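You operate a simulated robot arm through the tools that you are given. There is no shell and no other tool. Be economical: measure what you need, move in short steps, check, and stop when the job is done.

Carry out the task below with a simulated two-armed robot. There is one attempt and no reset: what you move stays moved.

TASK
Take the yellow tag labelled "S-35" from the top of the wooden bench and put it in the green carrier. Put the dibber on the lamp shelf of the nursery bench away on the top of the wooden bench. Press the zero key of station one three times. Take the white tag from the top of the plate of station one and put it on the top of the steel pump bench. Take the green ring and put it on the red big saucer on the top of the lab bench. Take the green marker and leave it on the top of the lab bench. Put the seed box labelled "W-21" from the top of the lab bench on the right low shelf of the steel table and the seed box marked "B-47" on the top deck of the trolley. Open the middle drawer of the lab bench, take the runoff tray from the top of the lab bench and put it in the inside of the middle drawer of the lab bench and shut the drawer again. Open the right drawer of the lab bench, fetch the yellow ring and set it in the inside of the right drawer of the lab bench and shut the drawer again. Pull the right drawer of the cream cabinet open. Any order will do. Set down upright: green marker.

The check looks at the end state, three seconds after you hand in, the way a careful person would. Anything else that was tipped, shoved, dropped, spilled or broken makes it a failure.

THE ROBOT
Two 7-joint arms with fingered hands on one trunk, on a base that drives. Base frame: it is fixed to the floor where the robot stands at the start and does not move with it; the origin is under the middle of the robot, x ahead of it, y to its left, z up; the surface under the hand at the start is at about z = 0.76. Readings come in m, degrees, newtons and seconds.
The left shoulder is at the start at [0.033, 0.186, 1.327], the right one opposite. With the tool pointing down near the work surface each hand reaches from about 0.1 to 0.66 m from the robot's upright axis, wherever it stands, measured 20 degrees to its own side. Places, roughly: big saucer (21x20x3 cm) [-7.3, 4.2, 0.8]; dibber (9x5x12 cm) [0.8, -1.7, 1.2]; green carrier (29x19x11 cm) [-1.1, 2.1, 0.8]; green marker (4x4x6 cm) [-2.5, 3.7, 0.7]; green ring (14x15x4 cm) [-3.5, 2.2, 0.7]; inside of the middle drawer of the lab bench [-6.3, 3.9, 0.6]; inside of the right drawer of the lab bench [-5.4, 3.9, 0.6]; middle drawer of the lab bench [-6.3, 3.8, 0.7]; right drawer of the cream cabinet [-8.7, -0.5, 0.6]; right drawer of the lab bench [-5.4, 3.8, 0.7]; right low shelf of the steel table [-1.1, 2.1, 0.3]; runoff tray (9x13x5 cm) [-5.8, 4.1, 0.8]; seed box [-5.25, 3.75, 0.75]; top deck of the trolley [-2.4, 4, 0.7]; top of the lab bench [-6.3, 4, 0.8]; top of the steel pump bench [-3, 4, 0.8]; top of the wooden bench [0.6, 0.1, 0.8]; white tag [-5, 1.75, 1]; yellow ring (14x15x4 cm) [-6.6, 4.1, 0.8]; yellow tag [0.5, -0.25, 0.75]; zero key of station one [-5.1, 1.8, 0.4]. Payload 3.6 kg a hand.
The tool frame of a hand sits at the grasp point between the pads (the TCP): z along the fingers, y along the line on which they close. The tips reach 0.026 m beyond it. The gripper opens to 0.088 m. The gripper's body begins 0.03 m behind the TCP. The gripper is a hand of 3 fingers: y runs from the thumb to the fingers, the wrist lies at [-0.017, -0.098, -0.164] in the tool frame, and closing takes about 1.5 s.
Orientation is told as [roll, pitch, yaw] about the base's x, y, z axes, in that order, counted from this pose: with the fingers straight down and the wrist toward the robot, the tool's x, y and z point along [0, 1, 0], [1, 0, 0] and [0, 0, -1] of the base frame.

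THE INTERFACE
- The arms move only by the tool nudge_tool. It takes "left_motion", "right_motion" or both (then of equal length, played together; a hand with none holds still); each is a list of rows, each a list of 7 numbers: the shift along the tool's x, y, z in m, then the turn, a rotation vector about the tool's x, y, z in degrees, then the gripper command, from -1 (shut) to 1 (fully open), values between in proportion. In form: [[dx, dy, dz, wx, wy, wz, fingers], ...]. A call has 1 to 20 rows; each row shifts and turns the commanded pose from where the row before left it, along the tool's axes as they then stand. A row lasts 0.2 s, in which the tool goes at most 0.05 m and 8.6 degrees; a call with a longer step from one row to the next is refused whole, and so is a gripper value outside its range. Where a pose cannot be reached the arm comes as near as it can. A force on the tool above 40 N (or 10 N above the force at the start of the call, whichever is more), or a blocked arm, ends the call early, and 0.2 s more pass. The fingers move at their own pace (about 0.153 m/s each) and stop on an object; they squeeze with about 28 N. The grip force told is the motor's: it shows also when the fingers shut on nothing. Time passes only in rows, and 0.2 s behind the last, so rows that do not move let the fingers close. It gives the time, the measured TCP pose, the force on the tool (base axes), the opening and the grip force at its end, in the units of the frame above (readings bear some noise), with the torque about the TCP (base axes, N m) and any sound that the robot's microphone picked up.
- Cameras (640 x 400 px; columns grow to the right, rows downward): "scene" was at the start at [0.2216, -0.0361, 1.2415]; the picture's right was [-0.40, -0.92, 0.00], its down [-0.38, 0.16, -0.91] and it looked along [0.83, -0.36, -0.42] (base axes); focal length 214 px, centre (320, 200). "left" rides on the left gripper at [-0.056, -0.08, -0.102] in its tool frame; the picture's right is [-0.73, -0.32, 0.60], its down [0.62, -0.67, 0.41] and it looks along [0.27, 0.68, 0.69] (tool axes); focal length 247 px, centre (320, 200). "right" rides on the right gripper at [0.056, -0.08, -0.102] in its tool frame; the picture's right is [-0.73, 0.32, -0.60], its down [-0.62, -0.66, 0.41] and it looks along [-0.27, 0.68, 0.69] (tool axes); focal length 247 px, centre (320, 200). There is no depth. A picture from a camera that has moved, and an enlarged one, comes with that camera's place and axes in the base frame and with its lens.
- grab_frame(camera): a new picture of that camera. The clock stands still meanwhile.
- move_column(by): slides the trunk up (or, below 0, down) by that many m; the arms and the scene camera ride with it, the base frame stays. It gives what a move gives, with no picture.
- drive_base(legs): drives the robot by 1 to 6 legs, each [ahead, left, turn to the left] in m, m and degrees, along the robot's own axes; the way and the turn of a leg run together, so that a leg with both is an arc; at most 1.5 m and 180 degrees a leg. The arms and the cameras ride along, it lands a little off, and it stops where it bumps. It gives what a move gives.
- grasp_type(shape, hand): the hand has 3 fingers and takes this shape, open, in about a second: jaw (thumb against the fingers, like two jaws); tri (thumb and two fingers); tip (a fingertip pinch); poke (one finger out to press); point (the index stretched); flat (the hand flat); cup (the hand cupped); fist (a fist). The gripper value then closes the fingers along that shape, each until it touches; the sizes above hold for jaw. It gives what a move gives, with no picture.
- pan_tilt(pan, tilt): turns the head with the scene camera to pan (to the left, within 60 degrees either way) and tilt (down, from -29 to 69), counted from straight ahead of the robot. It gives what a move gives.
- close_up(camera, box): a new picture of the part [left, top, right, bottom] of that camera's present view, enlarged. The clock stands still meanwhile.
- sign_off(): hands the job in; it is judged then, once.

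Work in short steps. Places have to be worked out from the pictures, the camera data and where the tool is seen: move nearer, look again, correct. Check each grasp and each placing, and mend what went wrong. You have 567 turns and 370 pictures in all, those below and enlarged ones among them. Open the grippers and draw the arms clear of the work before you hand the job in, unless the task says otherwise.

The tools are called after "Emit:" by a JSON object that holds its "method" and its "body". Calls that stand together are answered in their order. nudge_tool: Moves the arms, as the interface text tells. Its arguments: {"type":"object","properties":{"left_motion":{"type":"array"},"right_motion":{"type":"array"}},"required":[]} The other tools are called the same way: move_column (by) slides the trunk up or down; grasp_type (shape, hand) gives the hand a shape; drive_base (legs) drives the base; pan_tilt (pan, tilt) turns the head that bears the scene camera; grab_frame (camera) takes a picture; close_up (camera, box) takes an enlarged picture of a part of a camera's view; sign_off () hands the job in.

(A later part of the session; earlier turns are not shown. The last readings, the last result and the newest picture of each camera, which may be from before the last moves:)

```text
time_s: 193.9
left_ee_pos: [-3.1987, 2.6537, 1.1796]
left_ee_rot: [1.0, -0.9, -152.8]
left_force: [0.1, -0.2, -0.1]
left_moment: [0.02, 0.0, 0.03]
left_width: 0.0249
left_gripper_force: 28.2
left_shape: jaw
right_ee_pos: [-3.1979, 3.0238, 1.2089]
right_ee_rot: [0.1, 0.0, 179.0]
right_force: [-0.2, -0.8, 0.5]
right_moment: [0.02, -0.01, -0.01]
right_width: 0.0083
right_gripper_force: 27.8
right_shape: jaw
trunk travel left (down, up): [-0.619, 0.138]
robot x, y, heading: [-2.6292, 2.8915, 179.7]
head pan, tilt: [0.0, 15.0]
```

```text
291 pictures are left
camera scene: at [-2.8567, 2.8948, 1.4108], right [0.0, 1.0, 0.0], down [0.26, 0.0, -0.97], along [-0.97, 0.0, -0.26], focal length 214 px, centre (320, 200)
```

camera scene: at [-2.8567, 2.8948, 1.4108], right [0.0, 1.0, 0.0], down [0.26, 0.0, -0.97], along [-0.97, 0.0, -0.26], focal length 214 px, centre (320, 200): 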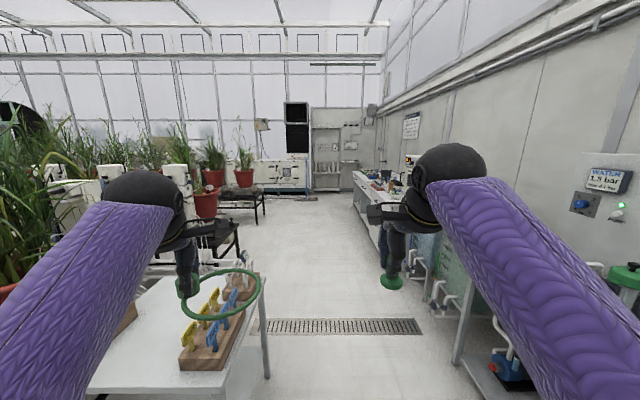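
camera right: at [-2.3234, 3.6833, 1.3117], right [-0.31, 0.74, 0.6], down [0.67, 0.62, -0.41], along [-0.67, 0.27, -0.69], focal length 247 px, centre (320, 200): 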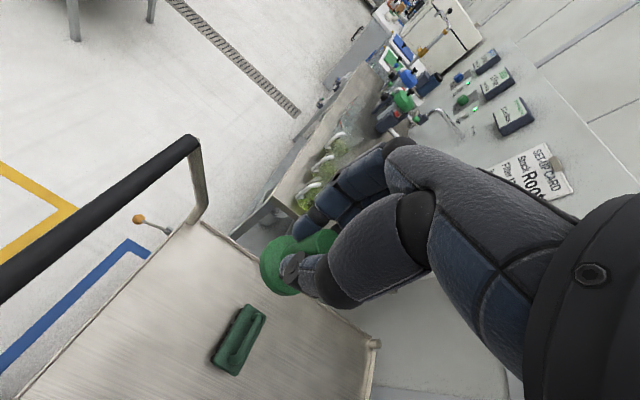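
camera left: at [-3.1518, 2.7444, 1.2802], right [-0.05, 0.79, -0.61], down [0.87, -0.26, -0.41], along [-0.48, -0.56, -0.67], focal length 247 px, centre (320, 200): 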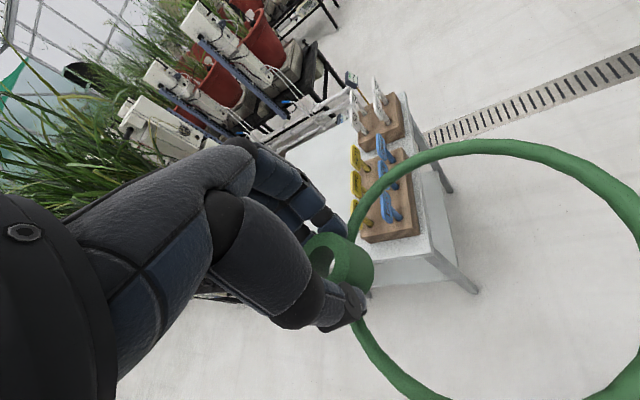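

Way is clear. I shift right slightly and drive west along the lab bench.

Emit:
{"method": "drive_base", "body": {"legs": [[0, -0.15, 0], [1.5, 0, 0], [1.3, 0, 0]]}}

Emit:
{"method": "pan_tilt", "body": {"pan": -40, "tilt": 22}}

Emit:
{"method": "grab_frame", "body": {"camera": "scene"}}

Emit:
{"method": "pan_tilt", "body": {"pan": 50, "tilt": 22}}

Emit:
{"method": "grab_frame", "body": {"camera": "scene"}}

```text
time_s: 208.4
left_ee_pos: [-5.9891, 2.7989, 1.1787]
left_ee_rot: [0.9, -0.9, -152.5]
left_force: [0.2, 0.2, -0.1]
left_moment: [-0.02, 0.03, 0.01]
left_width: 0.0247
left_gripper_force: 27.8
left_shape: jaw
right_ee_pos: [-5.99, 3.1693, 1.2081]
right_ee_rot: [0.0, 0.0, 179.2]
right_force: [-0.1, -0.5, -0.5]
right_moment: [-0.02, -0.03, -0.03]
right_width: 0.0079
right_gripper_force: 28.2
right_shape: jaw
trunk travel left (down, up): [-0.619, 0.138]
robot x, y, heading: [-5.4227, 3.0421, -180.0]
head pan, tilt: [0.0, 15.0]
```

```text
time_s: 209.5
left_ee_pos: [-5.9886, 2.7967, 1.1792]
left_ee_rot: [1.1, -0.9, -152.6]
left_force: [0.3, 1.2, -0.3]
left_moment: [-0.03, 0.03, 0.03]
left_width: 0.0247
left_gripper_force: 28.0
left_shape: jaw
right_ee_pos: [-5.9896, 3.169, 1.2096]
right_ee_rot: [0.2, 0.0, 179.3]
right_force: [0.2, -0.2, 0.4]
right_moment: [0.0, -0.02, 0.01]
right_width: 0.0081
right_gripper_force: 28.0
right_shape: jaw
trunk travel left (down, up): [-0.619, 0.138]
robot x, y, heading: [-5.4192, 3.0397, -179.7]
head pan, tilt: [-40.0, 22.0]
```

```text
290 pictures are left
camera scene: at [-5.6257, 3.101, 1.3995], right [0.64, 0.77, 0.0], down [0.29, -0.24, -0.93], along [-0.71, 0.59, -0.37], focal length 214 px, centre (320, 200)
```

scene: 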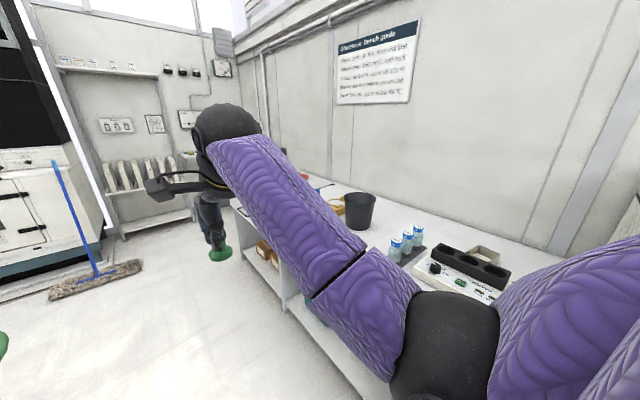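

```text
time_s: 211.1
left_ee_pos: [-5.9891, 2.797, 1.1795]
left_ee_rot: [1.0, -0.9, -152.5]
left_force: [0.4, -0.3, -0.1]
left_moment: [-0.01, 0.0, 0.03]
left_width: 0.0246
left_gripper_force: 28.0
left_shape: jaw
right_ee_pos: [-5.9901, 3.1687, 1.2087]
right_ee_rot: [0.0, 0.0, 179.2]
right_force: [-0.7, 0.4, -0.6]
right_moment: [0.0, -0.01, -0.02]
right_width: 0.0082
right_gripper_force: 27.7
right_shape: jaw
trunk travel left (down, up): [-0.619, 0.138]
robot x, y, heading: [-5.4204, 3.0395, -179.7]
head pan, tilt: [50.0, 22.0]
```

```text
289 pictures are left
camera scene: at [-5.6138, 2.9703, 1.3995], right [-0.77, 0.64, 0.0], down [0.24, 0.29, -0.93], along [-0.59, -0.71, -0.37], focal length 214 px, centre (320, 200)
```

scene: 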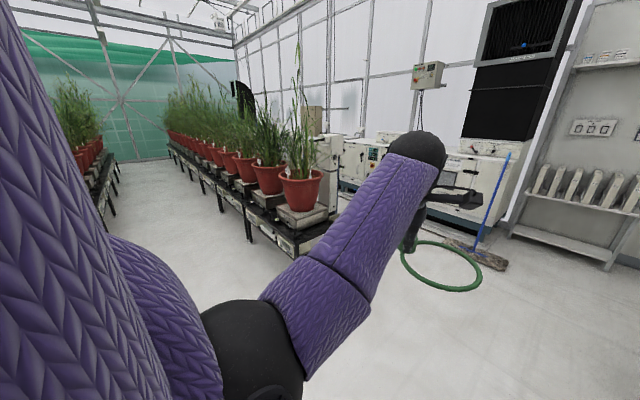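

Clear floor ahead. I drive on to x≈-7.0 and turn to face the lab bench.

Emit:
{"method": "drive_base", "body": {"legs": [[1.5, 0, 0], [0, 0, -90]]}}

Emit:
{"method": "pan_tilt", "body": {"pan": 0, "tilt": 30}}

Emit:
{"method": "grab_frame", "body": {"camera": "scene"}}

```text
time_s: 222.3
left_ee_pos: [-7.1674, 3.604, 1.1801]
left_ee_rot: [1.0, -0.9, 117.7]
left_force: [0.1, 0.0, -0.1]
left_moment: [0.01, 0.03, -0.01]
left_width: 0.0242
left_gripper_force: 28.2
left_shape: jaw
right_ee_pos: [-6.7964, 3.6077, 1.2088]
right_ee_rot: [0.1, 0.0, 89.7]
right_force: [-0.5, -0.7, -1.3]
right_moment: [0.04, 0.03, 0.0]
right_width: 0.0083
right_gripper_force: 27.9
right_shape: jaw
trunk travel left (down, up): [-0.619, 0.138]
robot x, y, heading: [-6.9208, 3.0412, 90.4]
head pan, tilt: [50.0, 22.0]
```

```text
time_s: 223.5
left_ee_pos: [-7.1675, 3.6049, 1.1791]
left_ee_rot: [1.1, -1.0, 117.7]
left_force: [-0.3, -0.6, -0.5]
left_moment: [0.02, 0.01, -0.01]
left_width: 0.0244
left_gripper_force: 28.4
left_shape: jaw
right_ee_pos: [-6.7951, 3.6079, 1.2095]
right_ee_rot: [0.0, 0.0, 89.6]
right_force: [-0.2, -0.9, -0.1]
right_moment: [0.02, 0.0, 0.01]
right_width: 0.0085
right_gripper_force: 27.7
right_shape: jaw
trunk travel left (down, up): [-0.619, 0.138]
robot x, y, heading: [-6.9218, 3.0397, 90.6]
head pan, tilt: [0.0, 30.0]
```

```text
288 pictures are left
camera scene: at [-6.9226, 3.2623, 1.3867], right [1.0, 0.01, 0.0], down [0.01, -0.5, -0.87], along [-0.01, 0.87, -0.5], focal length 214 px, centre (320, 200)
```

scene: 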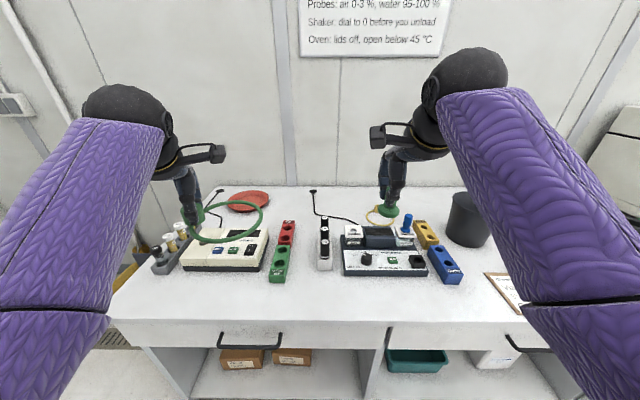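

The red saucer lies far back at about (-7.33, 4.27). I look to the left to see whether the bench's west end is accessible.

Emit:
{"method": "pan_tilt", "body": {"pan": 45, "tilt": 30}}

Emit:
{"method": "grab_frame", "body": {"camera": "scene"}}

Emit:
{"method": "pan_tilt", "body": {"pan": 10, "tilt": 30}}

Emit:
{"method": "close_up", "body": {"camera": "scene", "box": [150, 130, 470, 330]}}

```text
time_s: 224.6
left_ee_pos: [-7.1668, 3.6044, 1.1801]
left_ee_rot: [1.1, -0.9, 117.8]
left_force: [-1.1, 0.6, 0.3]
left_moment: [-0.02, 0.01, 0.0]
left_width: 0.0242
left_gripper_force: 28.0
left_shape: jaw
right_ee_pos: [-6.7947, 3.6081, 1.2087]
right_ee_rot: [0.1, -0.1, 89.5]
right_force: [0.1, 0.5, -0.4]
right_moment: [-0.04, -0.02, 0.02]
right_width: 0.0083
right_gripper_force: 27.6
right_shape: jaw
trunk travel left (down, up): [-0.619, 0.138]
robot x, y, heading: [-6.9191, 3.0401, 90.8]
head pan, tilt: [45.0, 30.0]
```

```text
287 pictures are left
camera scene: at [-6.9862, 3.2353, 1.3867], right [0.7, 0.71, 0.0], down [0.36, -0.35, -0.87], along [-0.62, 0.61, -0.5], focal length 214 px, centre (320, 200)
```

scene: 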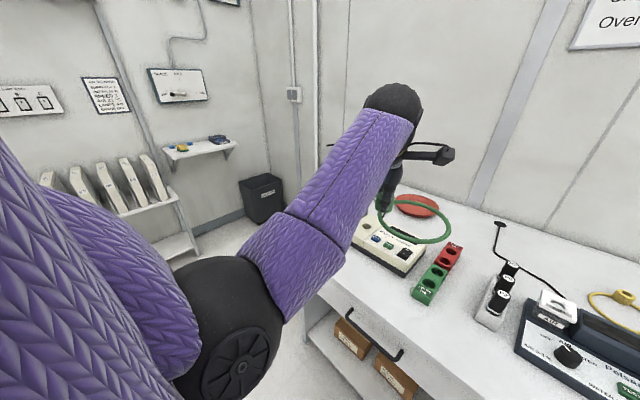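

```text
time_s: 225.7
left_ee_pos: [-7.1676, 3.6045, 1.1799]
left_ee_rot: [1.2, -0.9, 117.9]
left_force: [0.3, -0.5, -0.5]
left_moment: [-0.02, 0.0, 0.04]
left_width: 0.0245
left_gripper_force: 28.1
left_shape: jaw
right_ee_pos: [-6.7956, 3.6079, 1.2084]
right_ee_rot: [0.1, -0.1, 89.6]
right_force: [0.0, -0.8, -0.6]
right_moment: [0.01, 0.01, 0.0]
right_width: 0.0083
right_gripper_force: 28.3
right_shape: jaw
trunk travel left (down, up): [-0.619, 0.138]
robot x, y, heading: [-6.9243, 3.0392, 90.5]
head pan, tilt: [10.0, 30.0]
```

```text
2.00 times, centred on (310, 230) of scene
camera zoom: at [-6.9383, 3.2608, 1.3867], right [0.98, 0.18, 0.0], down [0.09, -0.49, -0.87], along [-0.16, 0.85, -0.5], focal length 429 px, centre (340, 140)
```

zoom: 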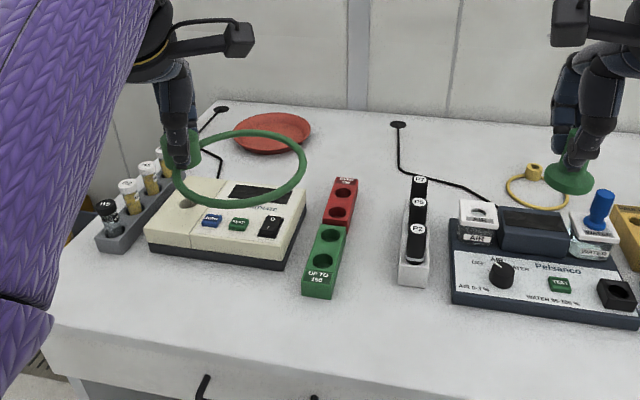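

There's open floor at the bench's west end, so I can place the ring from there. First I set the marker upright on the free front strip at about (-7.0, 3.75); I move closer.

Emit:
{"method": "drive_base", "body": {"legs": [[0.22, 0.2, 0]]}}

Emit:
{"method": "pan_tilt", "body": {"pan": -5, "tilt": 42}}

Emit:
{"method": "grab_frame", "body": {"camera": "scene"}}

Emit:
{"method": "grab_frame", "body": {"camera": "right"}}

```text
time_s: 227.7
left_ee_pos: [-7.3705, 3.8199, 1.1794]
left_ee_rot: [1.0, -1.0, 118.1]
left_force: [-0.4, -0.2, -0.8]
left_moment: [0.0, 0.02, -0.03]
left_width: 0.0244
left_gripper_force: 28.0
left_shape: jaw
right_ee_pos: [-6.9991, 3.8248, 1.2085]
right_ee_rot: [0.1, 0.1, 89.8]
right_force: [-0.5, 0.2, -0.1]
right_moment: [0.01, 0.04, 0.01]
right_width: 0.0083
right_gripper_force: 27.9
right_shape: jaw
trunk travel left (down, up): [-0.619, 0.138]
robot x, y, heading: [-7.1222, 3.2565, 91.0]
head pan, tilt: [10.0, 30.0]
```

```text
time_s: 228.4
left_ee_pos: [-7.3712, 3.8194, 1.1793]
left_ee_rot: [1.1, -0.9, 118.1]
left_force: [0.5, 0.2, -0.2]
left_moment: [-0.02, -0.02, 0.03]
left_width: 0.0244
left_gripper_force: 28.3
left_shape: jaw
right_ee_pos: [-6.9973, 3.8242, 1.2088]
right_ee_rot: [0.1, 0.1, 89.8]
right_force: [-0.3, -0.5, -0.5]
right_moment: [0.05, 0.03, -0.01]
right_width: 0.0083
right_gripper_force: 28.2
right_shape: jaw
trunk travel left (down, up): [-0.619, 0.138]
robot x, y, heading: [-7.1236, 3.2514, 90.6]
head pan, tilt: [-5.0, 42.0]
```

```text
285 pictures are left
camera scene: at [-7.117, 3.4711, 1.3685], right [1.0, -0.07, 0.0], down [-0.05, -0.67, -0.74], along [0.05, 0.74, -0.67], focal length 214 px, centre (320, 200)
```

scene: 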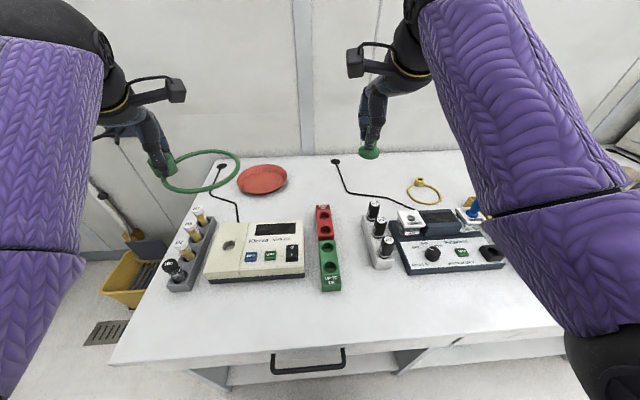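

```text
284 pictures are left
camera right: at [-7.0546, 3.7437, 1.3118], right [0.74, 0.32, 0.6], down [0.62, -0.67, -0.41], along [0.27, 0.67, -0.69], focal length 247 px, centre (320, 200)
```

right: 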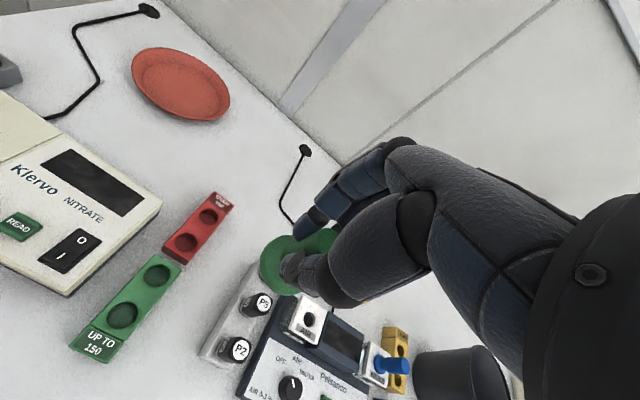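

The saucer is really at (-7.303, 4.198), z≈0.82, and a mop bucket blocks the west end, so I'll reach it from the front with a low trunk. First the marker: I bring it over (-6.99, 3.69), a free spot near the front edge.

Emit:
{"method": "nudge_tool", "body": {"right_motion": [[0, -0.045, 0, 0, 0, 0, -1], [0, -0.045, 0, 0, 0, 0, -1], [0, -0.042, 0, 0, 0, 0, -1]]}}

Emit:
{"method": "move_column", "body": {"by": -0.15}}

Emit:
{"method": "nudge_tool", "body": {"right_motion": [[0, 0, 0.04, 0, 0, 0, -1], [0, 0, 0.04, 0, 0, 0, -1], [0, 0, 0.04, 0, 0, 0, -1], [0, 0, 0, 0, 0, 0, -1]]}}

Emit:
{"method": "grab_frame", "body": {"camera": "scene"}}

Emit:
{"method": "grab_frame", "body": {"camera": "right"}}

```text
time_s: 229.4
left_ee_pos: [-7.3713, 3.8204, 1.1808]
left_ee_rot: [1.1, -0.9, 118.1]
left_force: [-0.1, -0.6, 0.4]
left_moment: [0.0, -0.01, 0.01]
left_width: 0.0244
left_gripper_force: 28.3
left_shape: jaw
right_ee_pos: [-6.978, 3.7306, 1.2646]
right_ee_rot: [-1.7, -8.1, 88.4]
right_force: [-0.2, 0.5, -0.8]
right_moment: [0.05, -0.03, 0.04]
right_width: 0.0083
right_gripper_force: 27.6
right_shape: jaw
trunk travel left (down, up): [-0.619, 0.138]
robot x, y, heading: [-7.1204, 3.2568, 90.9]
head pan, tilt: [-5.0, 42.0]
stopped in row 3 (right hand): the arm was blocked; the commanded pose is now the measured one
```

```text
time_s: 231.2
left_ee_pos: [-7.3825, 3.8208, 1.0299]
left_ee_rot: [2.1, -1.5, 118.7]
left_force: [-0.1, -0.4, 0.0]
left_moment: [0.03, 0.01, 0.01]
left_width: 0.0243
left_gripper_force: 27.8
left_shape: jaw
right_ee_pos: [-6.9631, 3.7328, 1.1128]
right_ee_rot: [-4.3, -8.4, 88.0]
right_force: [0.0, -0.7, 1.0]
right_moment: [0.0, 0.03, -0.01]
right_width: 0.0084
right_gripper_force: 28.0
right_shape: jaw
trunk travel left (down, up): [-0.469, 0.288]
robot x, y, heading: [-7.1225, 3.2551, 90.5]
head pan, tilt: [-5.0, 42.0]
```

```text
time_s: 232.4
left_ee_pos: [-7.3843, 3.8217, 1.0319]
left_ee_rot: [2.2, -1.8, 118.8]
left_force: [-0.2, 0.3, -0.5]
left_moment: [-0.05, 0.01, 0.01]
left_width: 0.0243
left_gripper_force: 27.9
left_shape: jaw
right_ee_pos: [-6.9503, 3.76, 1.0057]
right_ee_rot: [-4.8, -10.0, 88.1]
right_force: [1.0, -0.2, -1.0]
right_moment: [0.02, 0.0, 0.02]
right_width: 0.0084
right_gripper_force: 28.0
right_shape: jaw
trunk travel left (down, up): [-0.469, 0.288]
robot x, y, heading: [-7.1155, 3.2521, 90.9]
head pan, tilt: [-5.0, 42.0]
stopped in row 4 (right hand): the arm was blocked; the commanded pose is now the measured one
```

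```text
283 pictures are left
camera scene: at [-7.1172, 3.4779, 1.2145], right [1.0, -0.07, 0.0], down [-0.05, -0.67, -0.74], along [0.05, 0.74, -0.67], focal length 214 px, centre (320, 200)
```

scene: 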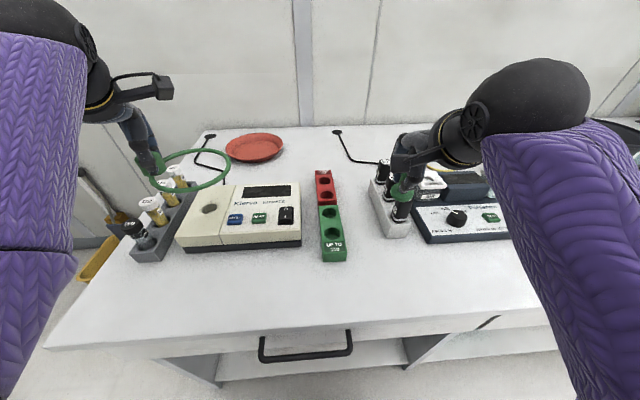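

```text
282 pictures are left
camera right: at [-7.0176, 3.6653, 1.0883], right [0.69, 0.18, 0.7], down [0.63, -0.62, -0.47], along [0.35, 0.77, -0.54], focal length 247 px, centre (320, 200)
```

right: 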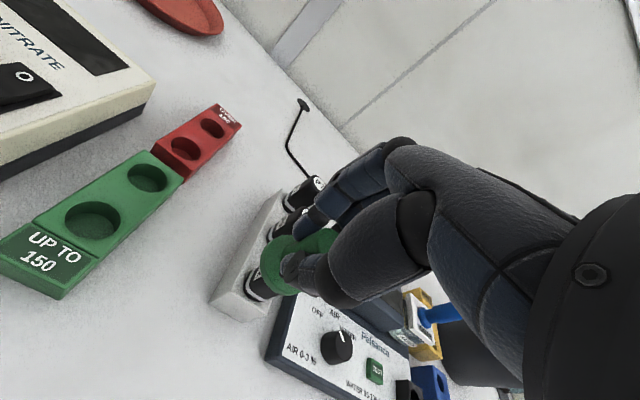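

The right arm gets cramped that close in. I shift the base back and left a bit so the spot falls in a comfortable zone, and level the hand.

Emit:
{"method": "drive_base", "body": {"legs": [[-0.09, 0.1, 0]]}}

Emit:
{"method": "nudge_tool", "body": {"right_motion": [[0, 0, 0, 5, 2.4, 0, -1], [0, 0, 0, 5, 2.4, -1.5, -1], [0, 0, 0, 0, 0, 0, -1], [0, 0, 0, 0, 0, 0, -1]]}}

```text
time_s: 233.7
left_ee_pos: [-7.4845, 3.7289, 1.0332]
left_ee_rot: [2.0, -1.7, 118.8]
left_force: [0.3, -0.4, 0.0]
left_moment: [-0.01, -0.02, -0.03]
left_width: 0.0242
left_gripper_force: 27.9
left_shape: jaw
right_ee_pos: [-7.0504, 3.6647, 1.0065]
right_ee_rot: [-4.9, -10.0, 88.1]
right_force: [-0.7, -1.4, -0.7]
right_moment: [0.0, -0.03, 0.0]
right_width: 0.0082
right_gripper_force: 27.9
right_shape: jaw
trunk travel left (down, up): [-0.469, 0.288]
robot x, y, heading: [-7.2204, 3.165, 90.7]
head pan, tilt: [-5.0, 42.0]
```

```text
time_s: 234.7
left_ee_pos: [-7.4844, 3.7277, 1.0312]
left_ee_rot: [2.1, -1.7, 118.9]
left_force: [0.4, -0.5, -0.6]
left_moment: [-0.01, 0.03, 0.0]
left_width: 0.0243
left_gripper_force: 28.1
left_shape: jaw
right_ee_pos: [-7.0489, 3.6658, 1.0051]
right_ee_rot: [0.2, 0.1, 89.0]
right_force: [0.4, 0.7, -0.2]
right_moment: [0.0, 0.0, -0.01]
right_width: 0.0085
right_gripper_force: 28.1
right_shape: jaw
trunk travel left (down, up): [-0.469, 0.288]
robot x, y, heading: [-7.2188, 3.1631, 90.9]
head pan, tilt: [-5.0, 42.0]
```

Level. I move over (-6.99, 3.69) and lower to ~3 cm above the bench.

Emit:
{"method": "nudge_tool", "body": {"right_motion": [[-0.03, 0.012, 0, 0, 0, 0, -1], [-0.03, 0.012, 0, 0, 0, 0, -1], [0, 0, 0.04, 0, 0, 0, -1], [0, 0, 0.04, 0, 0, 0, -1], [0, 0, 0.035, 0, 0, 0, -1], [0, 0, 0, 0, 0, 0, -1]]}}

Emit:
{"method": "grab_frame", "body": {"camera": "right"}}

Emit:
{"method": "grab_frame", "body": {"camera": "scene"}}

```text
time_s: 236.1
left_ee_pos: [-7.4843, 3.728, 1.0315]
left_ee_rot: [2.1, -1.7, 118.8]
left_force: [-0.9, 0.7, -0.2]
left_moment: [0.03, 0.01, 0.01]
left_width: 0.0243
left_gripper_force: 27.9
left_shape: jaw
right_ee_pos: [-6.9892, 3.6885, 0.8919]
right_ee_rot: [0.1, 0.1, 89.2]
right_force: [-0.3, 0.1, 0.0]
right_moment: [-0.01, 0.01, -0.01]
right_width: 0.0084
right_gripper_force: 27.8
right_shape: jaw
trunk travel left (down, up): [-0.469, 0.288]
robot x, y, heading: [-7.2173, 3.1632, 90.6]
head pan, tilt: [-5.0, 42.0]
```

```text
281 pictures are left
camera right: at [-7.0464, 3.609, 0.9944], right [0.74, 0.31, 0.6], down [0.61, -0.68, -0.41], along [0.28, 0.67, -0.69], focal length 247 px, centre (320, 200)
```

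right: 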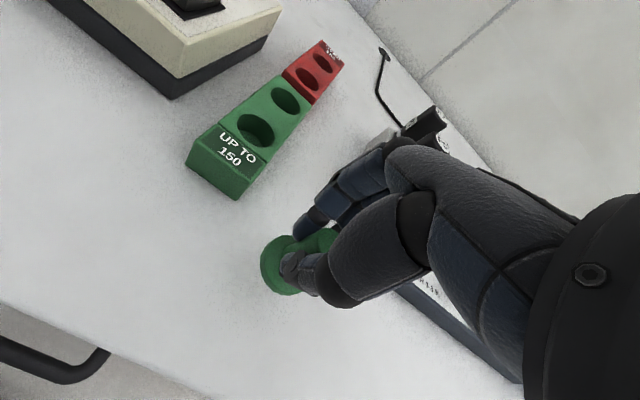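

```text
280 pictures are left
camera scene: at [-7.2159, 3.3846, 1.2145], right [1.0, -0.07, 0.0], down [-0.05, -0.67, -0.74], along [0.05, 0.74, -0.67], focal length 214 px, centre (320, 200)
```

scene: 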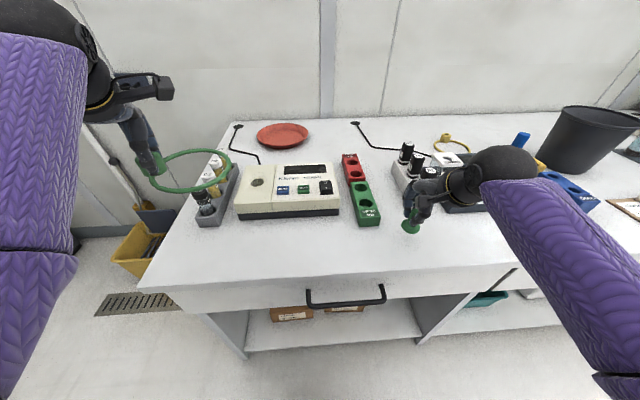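

The spot is clear. I lower until contact.

Emit:
{"method": "nudge_tool", "body": {"right_motion": [[0, 0, 0.015, 0, 0, 0, -1], [0, 0, 0.006, 0, 0, 0, -1], [0, 0, 0.004, 0, 0, 0, -1], [0, 0, 0.004, 0, 0, 0, -1], [0, 0, 0, 0, 0, 0, -1]]}}

```text
time_s: 237.3
left_ee_pos: [-7.4829, 3.728, 1.0323]
left_ee_rot: [2.1, -1.7, 118.8]
left_force: [0.6, 0.3, -0.8]
left_moment: [0.0, 0.0, -0.02]
left_width: 0.0243
left_gripper_force: 27.8
left_shape: jaw
right_ee_pos: [-6.9893, 3.689, 0.861]
right_ee_rot: [0.1, 0.1, 89.1]
right_force: [0.5, 0.3, -0.2]
right_moment: [-0.01, -0.01, -0.02]
right_width: 0.0082
right_gripper_force: 28.2
right_shape: jaw
trunk travel left (down, up): [-0.469, 0.288]
robot x, y, heading: [-7.2173, 3.1605, 91.1]
head pan, tilt: [-5.0, 42.0]
```

Emit:
{"method": "nudge_tool", "body": {"right_motion": [[0, 0, 0.004, 0, 0, 0, -1], [0, 0, 0.004, 0, 0, 0, -1], [0, 0, 0.003, 0, 0, 0, -1], [0, 0, 0, 0, 0, 0, -1]]}}

```text
time_s: 238.3
left_ee_pos: [-7.4829, 3.7289, 1.032]
left_ee_rot: [2.1, -1.7, 118.8]
left_force: [-0.3, 0.0, 0.2]
left_moment: [-0.02, 0.0, 0.01]
left_width: 0.0243
left_gripper_force: 27.6
left_shape: jaw
right_ee_pos: [-6.9891, 3.6892, 0.8507]
right_ee_rot: [0.2, 0.2, 89.0]
right_force: [0.5, -0.4, -0.8]
right_moment: [0.01, 0.0, 0.0]
right_width: 0.0084
right_gripper_force: 28.3
right_shape: jaw
trunk travel left (down, up): [-0.469, 0.288]
robot x, y, heading: [-7.2186, 3.1638, 91.0]
head pan, tilt: [-5.0, 42.0]
```

No contact yet at z 0.851; I continue in 4 mm steps.

Emit:
{"method": "nudge_tool", "body": {"right_motion": [[0, 0, 0.004, 0, 0, 0, -1], [0, 0, 0.004, 0, 0, 0, -1], [0, 0, 0.003, 0, 0, 0, -1], [0, 0, 0, 0, 0, 0, -1]]}}

Emit:
{"method": "close_up", "body": {"camera": "scene", "box": [370, 180, 470, 270]}}

```text
time_s: 239.3
left_ee_pos: [-7.4837, 3.726, 1.033]
left_ee_rot: [2.0, -1.8, 118.8]
left_force: [-0.4, 0.0, -0.1]
left_moment: [0.05, -0.03, 0.02]
left_width: 0.0242
left_gripper_force: 27.3
left_shape: jaw
right_ee_pos: [-6.9902, 3.6899, 0.8468]
right_ee_rot: [-0.1, -0.8, 89.1]
right_force: [3.9, -1.1, 34.0]
right_moment: [-0.18, 0.0, 0.0]
right_width: 0.0111
right_gripper_force: 27.4
right_shape: jaw
trunk travel left (down, up): [-0.469, 0.288]
robot x, y, heading: [-7.2186, 3.1631, 91.0]
head pan, tilt: [-5.0, 42.0]
```

```text
4.44 times, centred on (420, 225) of scene
camera zoom: at [-7.2167, 3.3818, 1.2153], right [1.0, -0.07, 0.0], down [-0.05, -0.67, -0.74], along [0.06, 0.74, -0.67], focal length 953 px, centre (-124, 89)
```

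zoom: 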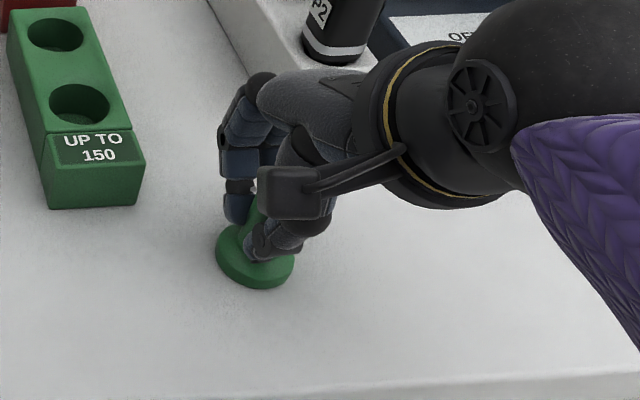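

Contact at 34 N: bench top is z≈0.80. I ease up 7 mm and release.

Emit:
{"method": "nudge_tool", "body": {"right_motion": [[0, 0, -0.007, 0, 0, 0, -1], [0, 0, 0, 0, 0, 0, -1], [0, 0, 0, 0, 0, 0, -0.6], [0, 0, 0, 0, 0, 0, -0.3], [0, 0, 0, 0, 0, 0, 0.2], [0, 0, 0, 0, 0, 0, 0.6], [0, 0, 0, 0, 0, 0, 0.6]]}}

Emit:
{"method": "nudge_tool", "body": {"right_motion": [[0, 0, -0.03, 0, 0, 0, 0.6], [0, 0, -0.04, 0, 0, 0, 0.6], [0, 0, -0.04, 0, 0, 0, 0.6], [0, 0, -0.04, 0, 0, 0, 0.6]]}}

Emit:
{"method": "grab_frame", "body": {"camera": "right"}}

```text
time_s: 240.9
left_ee_pos: [-7.4826, 3.7283, 1.032]
left_ee_rot: [2.1, -1.8, 118.8]
left_force: [0.4, 0.3, -0.9]
left_moment: [-0.02, 0.0, 0.0]
left_width: 0.0246
left_gripper_force: 28.1
left_shape: jaw
right_ee_pos: [-6.9885, 3.6877, 0.8479]
right_ee_rot: [0.0, 0.1, 89.0]
right_force: [0.0, 0.7, 0.3]
right_moment: [-0.01, 0.03, 0.01]
right_width: 0.0701
right_gripper_force: 0.0
right_shape: jaw
trunk travel left (down, up): [-0.469, 0.288]
robot x, y, heading: [-7.2226, 3.1641, 90.8]
head pan, tilt: [-5.0, 42.0]
```

```text
time_s: 241.9
left_ee_pos: [-7.4839, 3.7282, 1.0321]
left_ee_rot: [2.1, -1.7, 118.8]
left_force: [0.3, 0.2, 0.1]
left_moment: [-0.01, 0.0, 0.01]
left_width: 0.0243
left_gripper_force: 28.2
left_shape: jaw
right_ee_pos: [-6.9892, 3.6886, 0.9983]
right_ee_rot: [0.1, 0.2, 89.1]
right_force: [0.0, 0.3, 0.6]
right_moment: [-0.02, -0.01, -0.02]
right_width: 0.0701
right_gripper_force: 0.0
right_shape: jaw
trunk travel left (down, up): [-0.469, 0.288]
robot x, y, heading: [-7.218, 3.1631, 90.9]
head pan, tilt: [-5.0, 42.0]
```

```text
278 pictures are left
camera right: at [-7.0463, 3.6087, 1.1005], right [0.74, 0.31, 0.6], down [0.61, -0.68, -0.41], along [0.28, 0.67, -0.69], focal length 247 px, centre (320, 200)
```

right: 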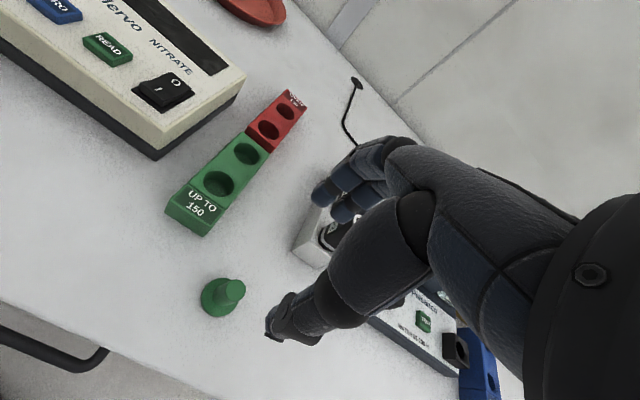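

The marker stands upright. Now the ring: I raise the right hand out of the way, then drive up to y≈3.36 with the left shoulder in line with the saucer.

Emit:
{"method": "nudge_tool", "body": {"right_motion": [[0, 0.01, -0.04, 0, 0, 0, 0.6], [0, 0.01, -0.04, 0, 0, 0, 0.6], [0, 0.01, -0.04, 0, 0, 0, 0.6], [0, 0.01, -0.04, 0, 0, 0, 0.6], [0, 0, -0.03, 0, 0, 0, 0.6]]}}

Emit:
{"method": "drive_base", "body": {"legs": [[0.19, -0.08, -1]]}}

Emit:
{"method": "pan_tilt", "body": {"pan": 15, "tilt": 40}}

Emit:
{"method": "grab_frame", "body": {"camera": "scene"}}

```text
time_s: 243.1
left_ee_pos: [-7.4837, 3.7285, 1.032]
left_ee_rot: [2.2, -1.7, 118.8]
left_force: [-0.1, 0.0, 1.3]
left_moment: [0.02, 0.0, 0.03]
left_width: 0.0243
left_gripper_force: 28.1
left_shape: jaw
right_ee_pos: [-6.9874, 3.7296, 1.1865]
right_ee_rot: [0.0, 0.2, 89.1]
right_force: [-0.7, 0.1, 0.0]
right_moment: [-0.01, 0.01, 0.0]
right_width: 0.0702
right_gripper_force: 0.2
right_shape: jaw
trunk travel left (down, up): [-0.469, 0.288]
robot x, y, heading: [-7.2182, 3.164, 91.0]
head pan, tilt: [-5.0, 42.0]
```

```text
time_s: 244.7
left_ee_pos: [-7.3939, 3.9265, 1.0317]
left_ee_rot: [2.1, -1.7, 117.8]
left_force: [-0.5, 1.0, 0.2]
left_moment: [0.01, 0.04, 0.0]
left_width: 0.0245
left_gripper_force: 27.6
left_shape: jaw
right_ee_pos: [-6.8986, 3.9169, 1.1843]
right_ee_rot: [0.0, 0.2, 88.0]
right_force: [-0.5, -0.3, -0.2]
right_moment: [-0.02, -0.01, -0.02]
right_width: 0.07
right_gripper_force: 0.1
right_shape: jaw
trunk travel left (down, up): [-0.469, 0.288]
robot x, y, heading: [-7.1398, 3.3559, 89.8]
head pan, tilt: [-5.0, 42.0]
```

```text
time_s: 245.5
left_ee_pos: [-7.3951, 3.9253, 1.0325]
left_ee_rot: [2.2, -1.8, 117.8]
left_force: [0.0, -0.1, 0.4]
left_moment: [-0.08, 0.05, 0.02]
left_width: 0.0242
left_gripper_force: 28.3
left_shape: jaw
right_ee_pos: [-6.8969, 3.9169, 1.1867]
right_ee_rot: [0.1, 0.1, 88.1]
right_force: [0.0, 0.8, 0.7]
right_moment: [0.0, 0.0, -0.02]
right_width: 0.0703
right_gripper_force: 0.0
right_shape: jaw
trunk travel left (down, up): [-0.469, 0.288]
robot x, y, heading: [-7.1379, 3.3541, 89.6]
head pan, tilt: [15.0, 40.0]
```

```text
277 pictures are left
camera scene: at [-7.1618, 3.5751, 1.2175], right [0.97, 0.25, 0.0], down [0.16, -0.62, -0.77], along [-0.19, 0.74, -0.64], focal length 214 px, centre (320, 200)
```

scene: 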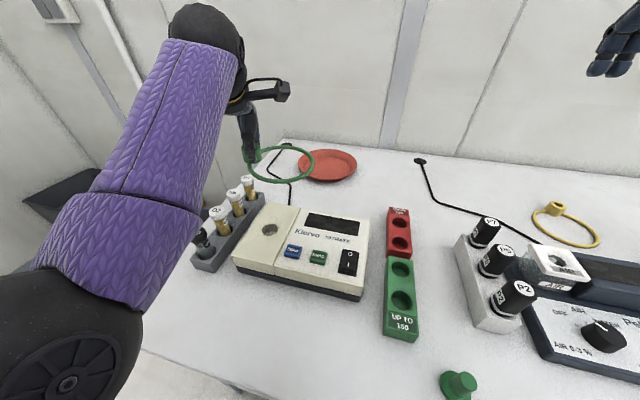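

I raise both hands: the left one goes up and forward to where the wrist is at shoulder height (max reach), the right one over the low instrument panel, before lowering the trunk.

Emit:
{"method": "nudge_tool", "body": {"left_motion": [[-0.0216, 0.031, -0.03, 1.8, -2.2, 0, -1], [-0.0216, 0.031, -0.03, 0, 0, 0, -1], [-0.0216, 0.031, -0.03, 0, 0, 0, -1], [-0.0216, 0.031, -0.02, 0, 0, 0, -1], [-0.0216, 0.031, -0.01, 0, 0, 0, -1], [-0.0216, 0.031, 0, 0, 0, 0, -1], [0, 0, 0, 0, 0, 0, -1]], "right_motion": [[-0.03, 0, -0.012, 0, 0, 0, 0.6], [-0.03, 0, -0.012, 0, 0, 0, 0.6], [-0.03, 0, -0.012, 0, 0, 0, 0.6], [-0.03, 0, -0.012, 0, 0, 0, 0.6], [-0.03, 0, -0.012, 0, 0, 0, 0.6], [0, 0, 0, 0, 0, 0, 0.6], [0, 0, 0, 0, 0, 0, 0.6]]}}

Emit:
{"method": "grab_frame", "body": {"camera": "scene"}}

Emit:
{"method": "grab_frame", "body": {"camera": "left"}}

```text
time_s: 247.1
left_ee_pos: [-7.3731, 4.0831, 1.1454]
left_ee_rot: [-0.2, 0.0, 117.9]
left_force: [1.3, 0.1, -0.9]
left_moment: [0.02, 0.02, -0.01]
left_width: 0.0243
left_gripper_force: 27.9
left_shape: jaw
left hand out of reach, approached as far as the arm can: row 5, 6
right_ee_pos: [-6.7468, 3.911, 1.2457]
right_ee_rot: [0.1, 0.1, 88.2]
right_force: [-0.2, 0.6, 0.2]
right_moment: [0.02, 0.0, 0.01]
right_width: 0.07
right_gripper_force: 0.1
right_shape: jaw
trunk travel left (down, up): [-0.469, 0.288]
robot x, y, heading: [-7.1448, 3.353, 89.8]
head pan, tilt: [15.0, 40.0]
```

```text
276 pictures are left
camera scene: at [-7.1616, 3.575, 1.2175], right [0.97, 0.25, 0.0], down [0.16, -0.62, -0.77], along [-0.2, 0.74, -0.64], focal length 214 px, centre (320, 200)
```

scene: 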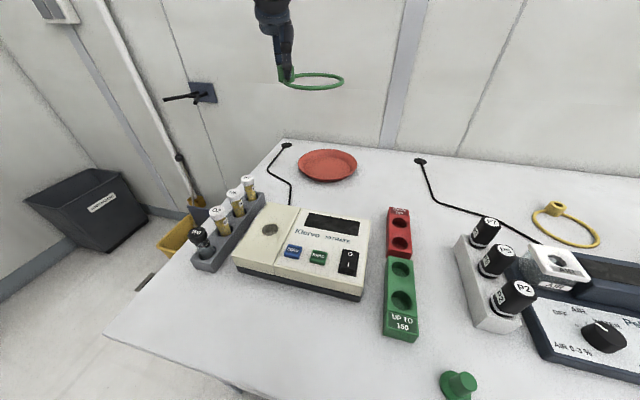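

```text
275 pictures are left
camera left: at [-7.2858, 4.039, 1.2481], right [0.8, 0.06, -0.6], down [-0.24, -0.88, -0.41], along [-0.55, 0.47, -0.69], focal length 247 px, centre (320, 200)
```

left: 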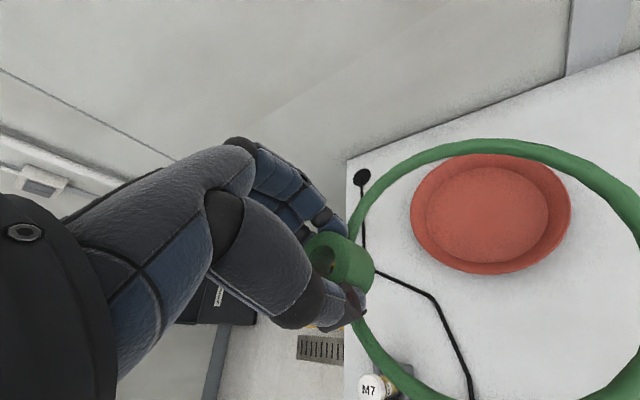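

The reach limit with the hand vertical is y≈4.08, probably wrist bend. I tilt the hand 20° forward and try to extend further.

Emit:
{"method": "nudge_tool", "body": {"left_motion": [[0, 0, 0, -5.9, -3.1, 0, -1], [0, 0, 0, -5.9, -3.1, 0, -1], [0, 0, 0, -5.9, -3.1, 0, -1], [0, 0, 0, 0, 0, 0, -1]]}}

Emit:
{"method": "drive_base", "body": {"legs": [[0.035, 0, 0]]}}

```text
time_s: 248.1
left_ee_pos: [-7.3737, 4.0835, 1.1445]
left_ee_rot: [-9.7, -17.7, 119.4]
left_force: [-0.4, -0.4, -0.1]
left_moment: [0.01, 0.06, -0.02]
left_width: 0.0239
left_gripper_force: 28.1
left_shape: jaw
right_ee_pos: [-6.747, 3.9116, 1.2469]
right_ee_rot: [0.0, 0.1, 88.2]
right_force: [-0.2, 1.0, -0.2]
right_moment: [0.01, 0.04, 0.02]
right_width: 0.0702
right_gripper_force: 0.0
right_shape: jaw
trunk travel left (down, up): [-0.469, 0.288]
robot x, y, heading: [-7.1386, 3.354, 89.8]
head pan, tilt: [15.0, 40.0]
```

```text
time_s: 249.0
left_ee_pos: [-7.3729, 4.0989, 1.145]
left_ee_rot: [-9.7, -17.6, 119.4]
left_force: [0.0, 0.3, -0.4]
left_moment: [-0.03, 0.04, -0.03]
left_width: 0.024
left_gripper_force: 28.0
left_shape: jaw
right_ee_pos: [-6.7468, 3.9279, 1.2458]
right_ee_rot: [0.2, 0.1, 88.0]
right_force: [1.0, 0.0, -0.1]
right_moment: [-0.05, 0.04, -0.02]
right_width: 0.07
right_gripper_force: 0.1
right_shape: jaw
trunk travel left (down, up): [-0.469, 0.288]
robot x, y, heading: [-7.1397, 3.3682, 89.7]
head pan, tilt: [15.0, 40.0]
stopped in leg 1: the robot was blocked; the commanded pose is now the measured one
```

The base touches at y=3.368, so that's as close as it goes. I extend the tilted hand forward.

Emit:
{"method": "nudge_tool", "body": {"left_motion": [[-0.0131, 0.025, 0.0103, 0, 0, 0, -1], [-0.0131, 0.025, 0.0103, 0, 0, 0, -1], [-0.0131, 0.025, 0.0103, 0, 0, 0, -1], [0, 0, 0, 0, 0, 0, -1]]}}

Emit:
{"method": "grab_frame", "body": {"camera": "scene"}}

```text
time_s: 250.0
left_ee_pos: [-7.376, 4.1435, 1.1462]
left_ee_rot: [-9.8, -17.9, 119.4]
left_force: [0.3, 0.1, -0.4]
left_moment: [0.04, -0.02, 0.02]
left_width: 0.0241
left_gripper_force: 28.3
left_shape: jaw
left hand out of reach, approached as far as the arm can: row 2, 3
right_ee_pos: [-6.7475, 3.9265, 1.2477]
right_ee_rot: [0.1, 0.0, 88.1]
right_force: [-0.4, -0.1, -0.3]
right_moment: [0.0, 0.0, -0.02]
right_width: 0.07
right_gripper_force: 0.0
right_shape: jaw
trunk travel left (down, up): [-0.469, 0.288]
robot x, y, heading: [-7.1406, 3.3673, 89.6]
head pan, tilt: [15.0, 40.0]
```

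```text
274 pictures are left
camera scene: at [-7.1618, 3.5889, 1.2175], right [0.97, 0.26, 0.0], down [0.16, -0.62, -0.77], along [-0.2, 0.74, -0.64], focal length 214 px, centre (320, 200)
```

scene: 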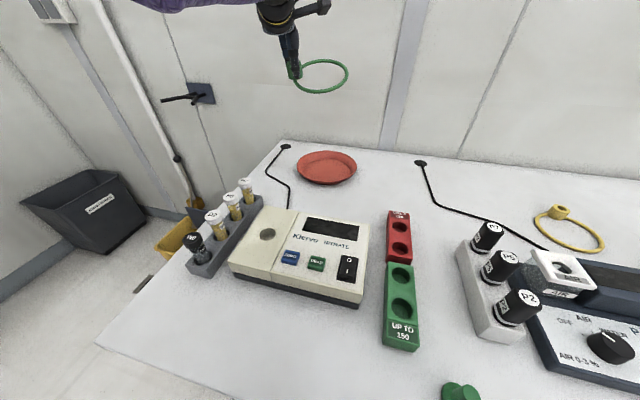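

Even tilted, the reach is ~5 cm short with this grip. I'll set the ring down on the free front strip and regrasp it so the loop points forward. I back up and level the hand first.

Emit:
{"method": "drive_base", "body": {"legs": [[-0.19, 0.08, 0]]}}

Emit:
{"method": "nudge_tool", "body": {"left_motion": [[0, 0, 0, 5.9, 3.1, 0, -1], [0, 0, 0, 5.9, 3.1, 0, -1], [0, 0, 0, 5.9, 3.1, 0, -1], [0.02, -0.035, 0.01, 0, 0, 0, -1], [0.02, -0.035, 0.02, 0, 0, 0, -1], [0.02, -0.035, 0.02, 0, 0, 0, -1], [0.02, -0.035, 0.02, 0, 0, 0, -1], [0.01, -0.035, 0.02, 0, 0, 0, -1], [0, 0, 0, 0, 0, 0, -1]]}}

```text
time_s: 251.6
left_ee_pos: [-7.4544, 3.9546, 1.1468]
left_ee_rot: [-9.8, -17.9, 119.4]
left_force: [-0.9, 0.2, -0.8]
left_moment: [-0.03, -0.06, -0.02]
left_width: 0.024
left_gripper_force: 28.0
left_shape: jaw
right_ee_pos: [-6.8272, 3.7359, 1.2491]
right_ee_rot: [0.0, 0.0, 88.1]
right_force: [0.8, 0.0, -0.6]
right_moment: [0.02, -0.03, 0.0]
right_width: 0.0699
right_gripper_force: 0.0
right_shape: jaw
trunk travel left (down, up): [-0.469, 0.288]
robot x, y, heading: [-7.2197, 3.1804, 89.9]
head pan, tilt: [15.0, 40.0]
```

```text
time_s: 253.6
left_ee_pos: [-7.469, 3.7139, 1.0549]
left_ee_rot: [-0.1, -0.7, 118.2]
left_force: [-0.5, 0.9, -0.9]
left_moment: [0.01, 0.03, -0.02]
left_width: 0.0237
left_gripper_force: 27.7
left_shape: jaw
left hand out of reach, approached as far as the arm can: row 1, 2, 3
right_ee_pos: [-6.8282, 3.7361, 1.2464]
right_ee_rot: [0.0, 0.0, 88.1]
right_force: [0.6, -0.7, -0.4]
right_moment: [0.05, 0.01, 0.03]
right_width: 0.0699
right_gripper_force: 0.0
right_shape: jaw
trunk travel left (down, up): [-0.469, 0.288]
robot x, y, heading: [-7.2153, 3.1802, 89.9]
head pan, tilt: [15.0, 40.0]
```

I move over (-7.40, 3.68) and lower to ~5 cm above the bench.

Emit:
{"method": "nudge_tool", "body": {"left_motion": [[-0.023, -0.031, 0.02, 0, 0, 0, -1], [-0.023, -0.031, 0.02, 0, 0, 0, -1], [0, 0, 0.04, 0, 0, 0, -1], [0, 0, 0.04, 0, 0, 0, -1], [0, 0, 0.035, 0, 0, 0, -1], [0, 0, 0, 0, 0, 0, -1]]}}

Emit:
{"method": "grab_frame", "body": {"camera": "scene"}}

Emit:
{"method": "grab_frame", "body": {"camera": "left"}}

```text
time_s: 254.3
left_ee_pos: [-7.4675, 3.7358, 1.1018]
left_ee_rot: [0.6, -13.6, 121.5]
left_force: [-0.4, -0.1, 0.8]
left_moment: [-0.03, 0.04, 0.01]
left_width: 0.024
left_gripper_force: 28.0
left_shape: jaw
right_ee_pos: [-6.8279, 3.7372, 1.2463]
right_ee_rot: [0.1, 0.0, 88.0]
right_force: [0.7, -0.2, 0.2]
right_moment: [0.02, 0.02, 0.01]
right_width: 0.0701
right_gripper_force: 0.1
right_shape: jaw
trunk travel left (down, up): [-0.469, 0.288]
robot x, y, heading: [-7.2173, 3.1805, 89.8]
head pan, tilt: [15.0, 40.0]
stopped in row 3 (left hand): the arm was blocked; the commanded pose is now the measured one
```

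```text
273 pictures are left
camera scene: at [-7.2418, 3.3991, 1.2175], right [0.97, 0.26, 0.0], down [0.16, -0.62, -0.77], along [-0.2, 0.74, -0.64], focal length 214 px, centre (320, 200)
```

scene: 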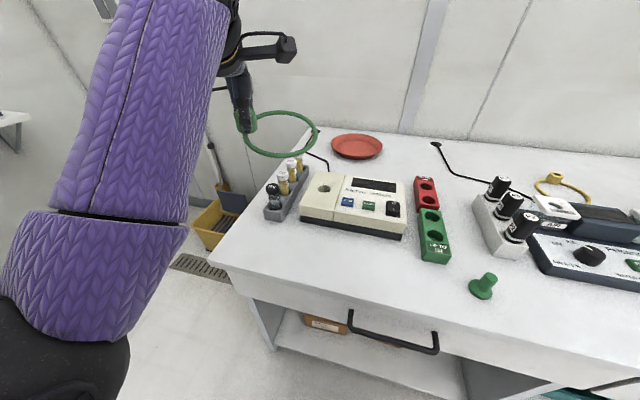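

```text
272 pictures are left
camera left: at [-7.3628, 3.6794, 1.1823], right [0.71, 0.24, -0.67], down [-0.25, -0.8, -0.55], along [-0.66, 0.55, -0.51], focal length 247 px, centre (320, 200)
```

left: 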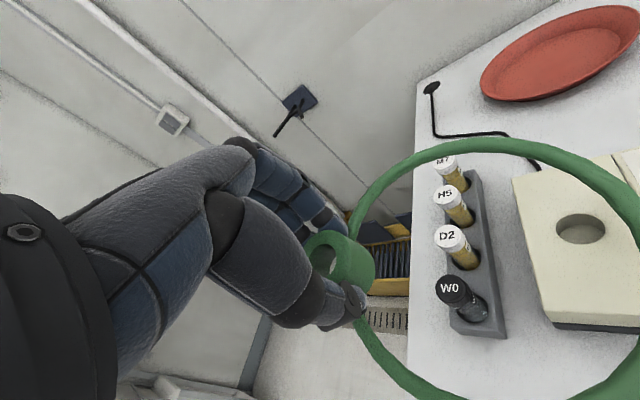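

The inward-yawed wrist is what cramps the arm. I level the hand and rotate its yaw back to neutral (90°) before lowering.

Emit:
{"method": "nudge_tool", "body": {"left_motion": [[0, 0, 0, 6.8, 0, 0, -1], [0, 0, 0, 6.8, -0.6, 0, -1], [0, 0, 0, 0, 0, 8, -1], [0, 0, 0, 0, 0, 8, -1], [0, 0, 0, 0, 0, 8, -1], [0, 0, 0, 0, 0, 7.5, -1], [0, 0, 0, 0, 0, 0, -1]]}}

```text
time_s: 255.9
left_ee_pos: [-7.4617, 3.7347, 1.1007]
left_ee_rot: [-0.3, 0.3, 89.8]
left_force: [-0.6, -0.5, -0.7]
left_moment: [0.01, 0.01, 0.03]
left_width: 0.0241
left_gripper_force: 28.1
left_shape: jaw
right_ee_pos: [-6.8276, 3.7348, 1.2477]
right_ee_rot: [0.1, 0.0, 88.0]
right_force: [0.1, -0.5, 0.8]
right_moment: [-0.02, 0.02, -0.05]
right_width: 0.07
right_gripper_force: 0.1
right_shape: jaw
trunk travel left (down, up): [-0.469, 0.288]
robot x, y, heading: [-7.2211, 3.1821, 89.6]
head pan, tilt: [15.0, 40.0]
```

Good. Now I move to (-7.42, 3.71) and lower to z≈0.90.

Emit:
{"method": "nudge_tool", "body": {"left_motion": [[-0.021, -0.012, 0.03, 0, 0, 0, -1], [-0.021, -0.012, 0.03, 0, 0, 0, -1], [0, 0, 0.04, 0, 0, 0, -1], [0, 0, 0.04, 0, 0, 0, -1], [0, 0, 0.04, 0, 0, 0, -1], [0, 0, 0.02, 0, 0, 0, -1], [0, 0, 0, 0, 0, 0, -1]]}}

Emit:
{"method": "grab_frame", "body": {"camera": "scene"}}

Emit:
{"method": "grab_frame", "body": {"camera": "left"}}

```text
time_s: 257.5
left_ee_pos: [-7.4203, 3.7091, 0.8995]
left_ee_rot: [-0.2, 0.4, 90.0]
left_force: [0.4, -0.7, -0.5]
left_moment: [0.0, -0.02, 0.02]
left_width: 0.0239
left_gripper_force: 28.0
left_shape: jaw
right_ee_pos: [-6.8273, 3.7361, 1.248]
right_ee_rot: [0.1, 0.0, 88.1]
right_force: [-0.1, 1.0, 0.0]
right_moment: [0.01, 0.02, 0.0]
right_width: 0.0702
right_gripper_force: 0.0
right_shape: jaw
trunk travel left (down, up): [-0.469, 0.288]
robot x, y, heading: [-7.2217, 3.1803, 89.8]
head pan, tilt: [15.0, 40.0]
```

```text
271 pictures are left
camera scene: at [-7.2417, 3.3991, 1.2175], right [0.97, 0.26, 0.0], down [0.16, -0.62, -0.77], along [-0.2, 0.74, -0.64], focal length 214 px, centre (320, 200)
```

scene: 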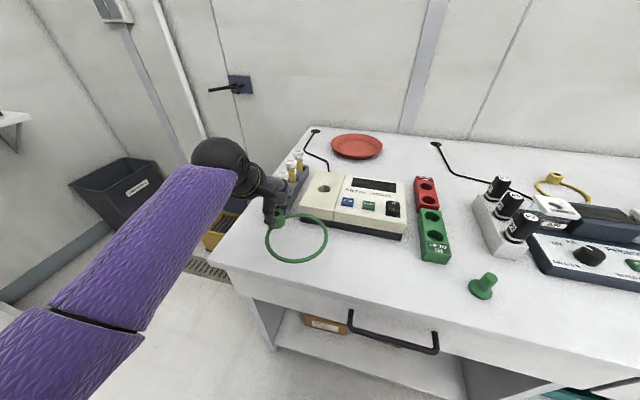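

```text
270 pictures are left
camera left: at [-7.3631, 3.6302, 1.0037], right [0.74, -0.32, -0.59], down [-0.62, -0.67, -0.41], along [-0.26, 0.67, -0.69], focal length 247 px, centre (320, 200)
```

left: 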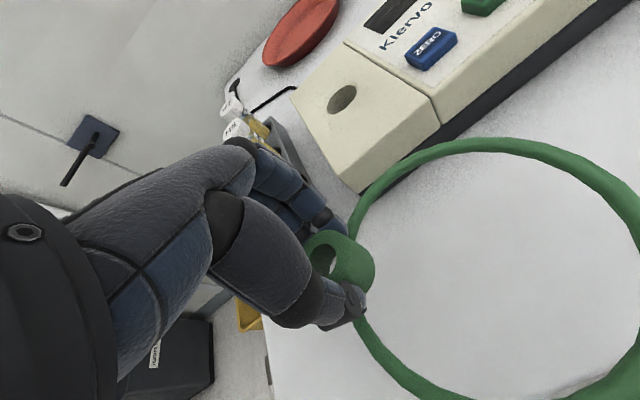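

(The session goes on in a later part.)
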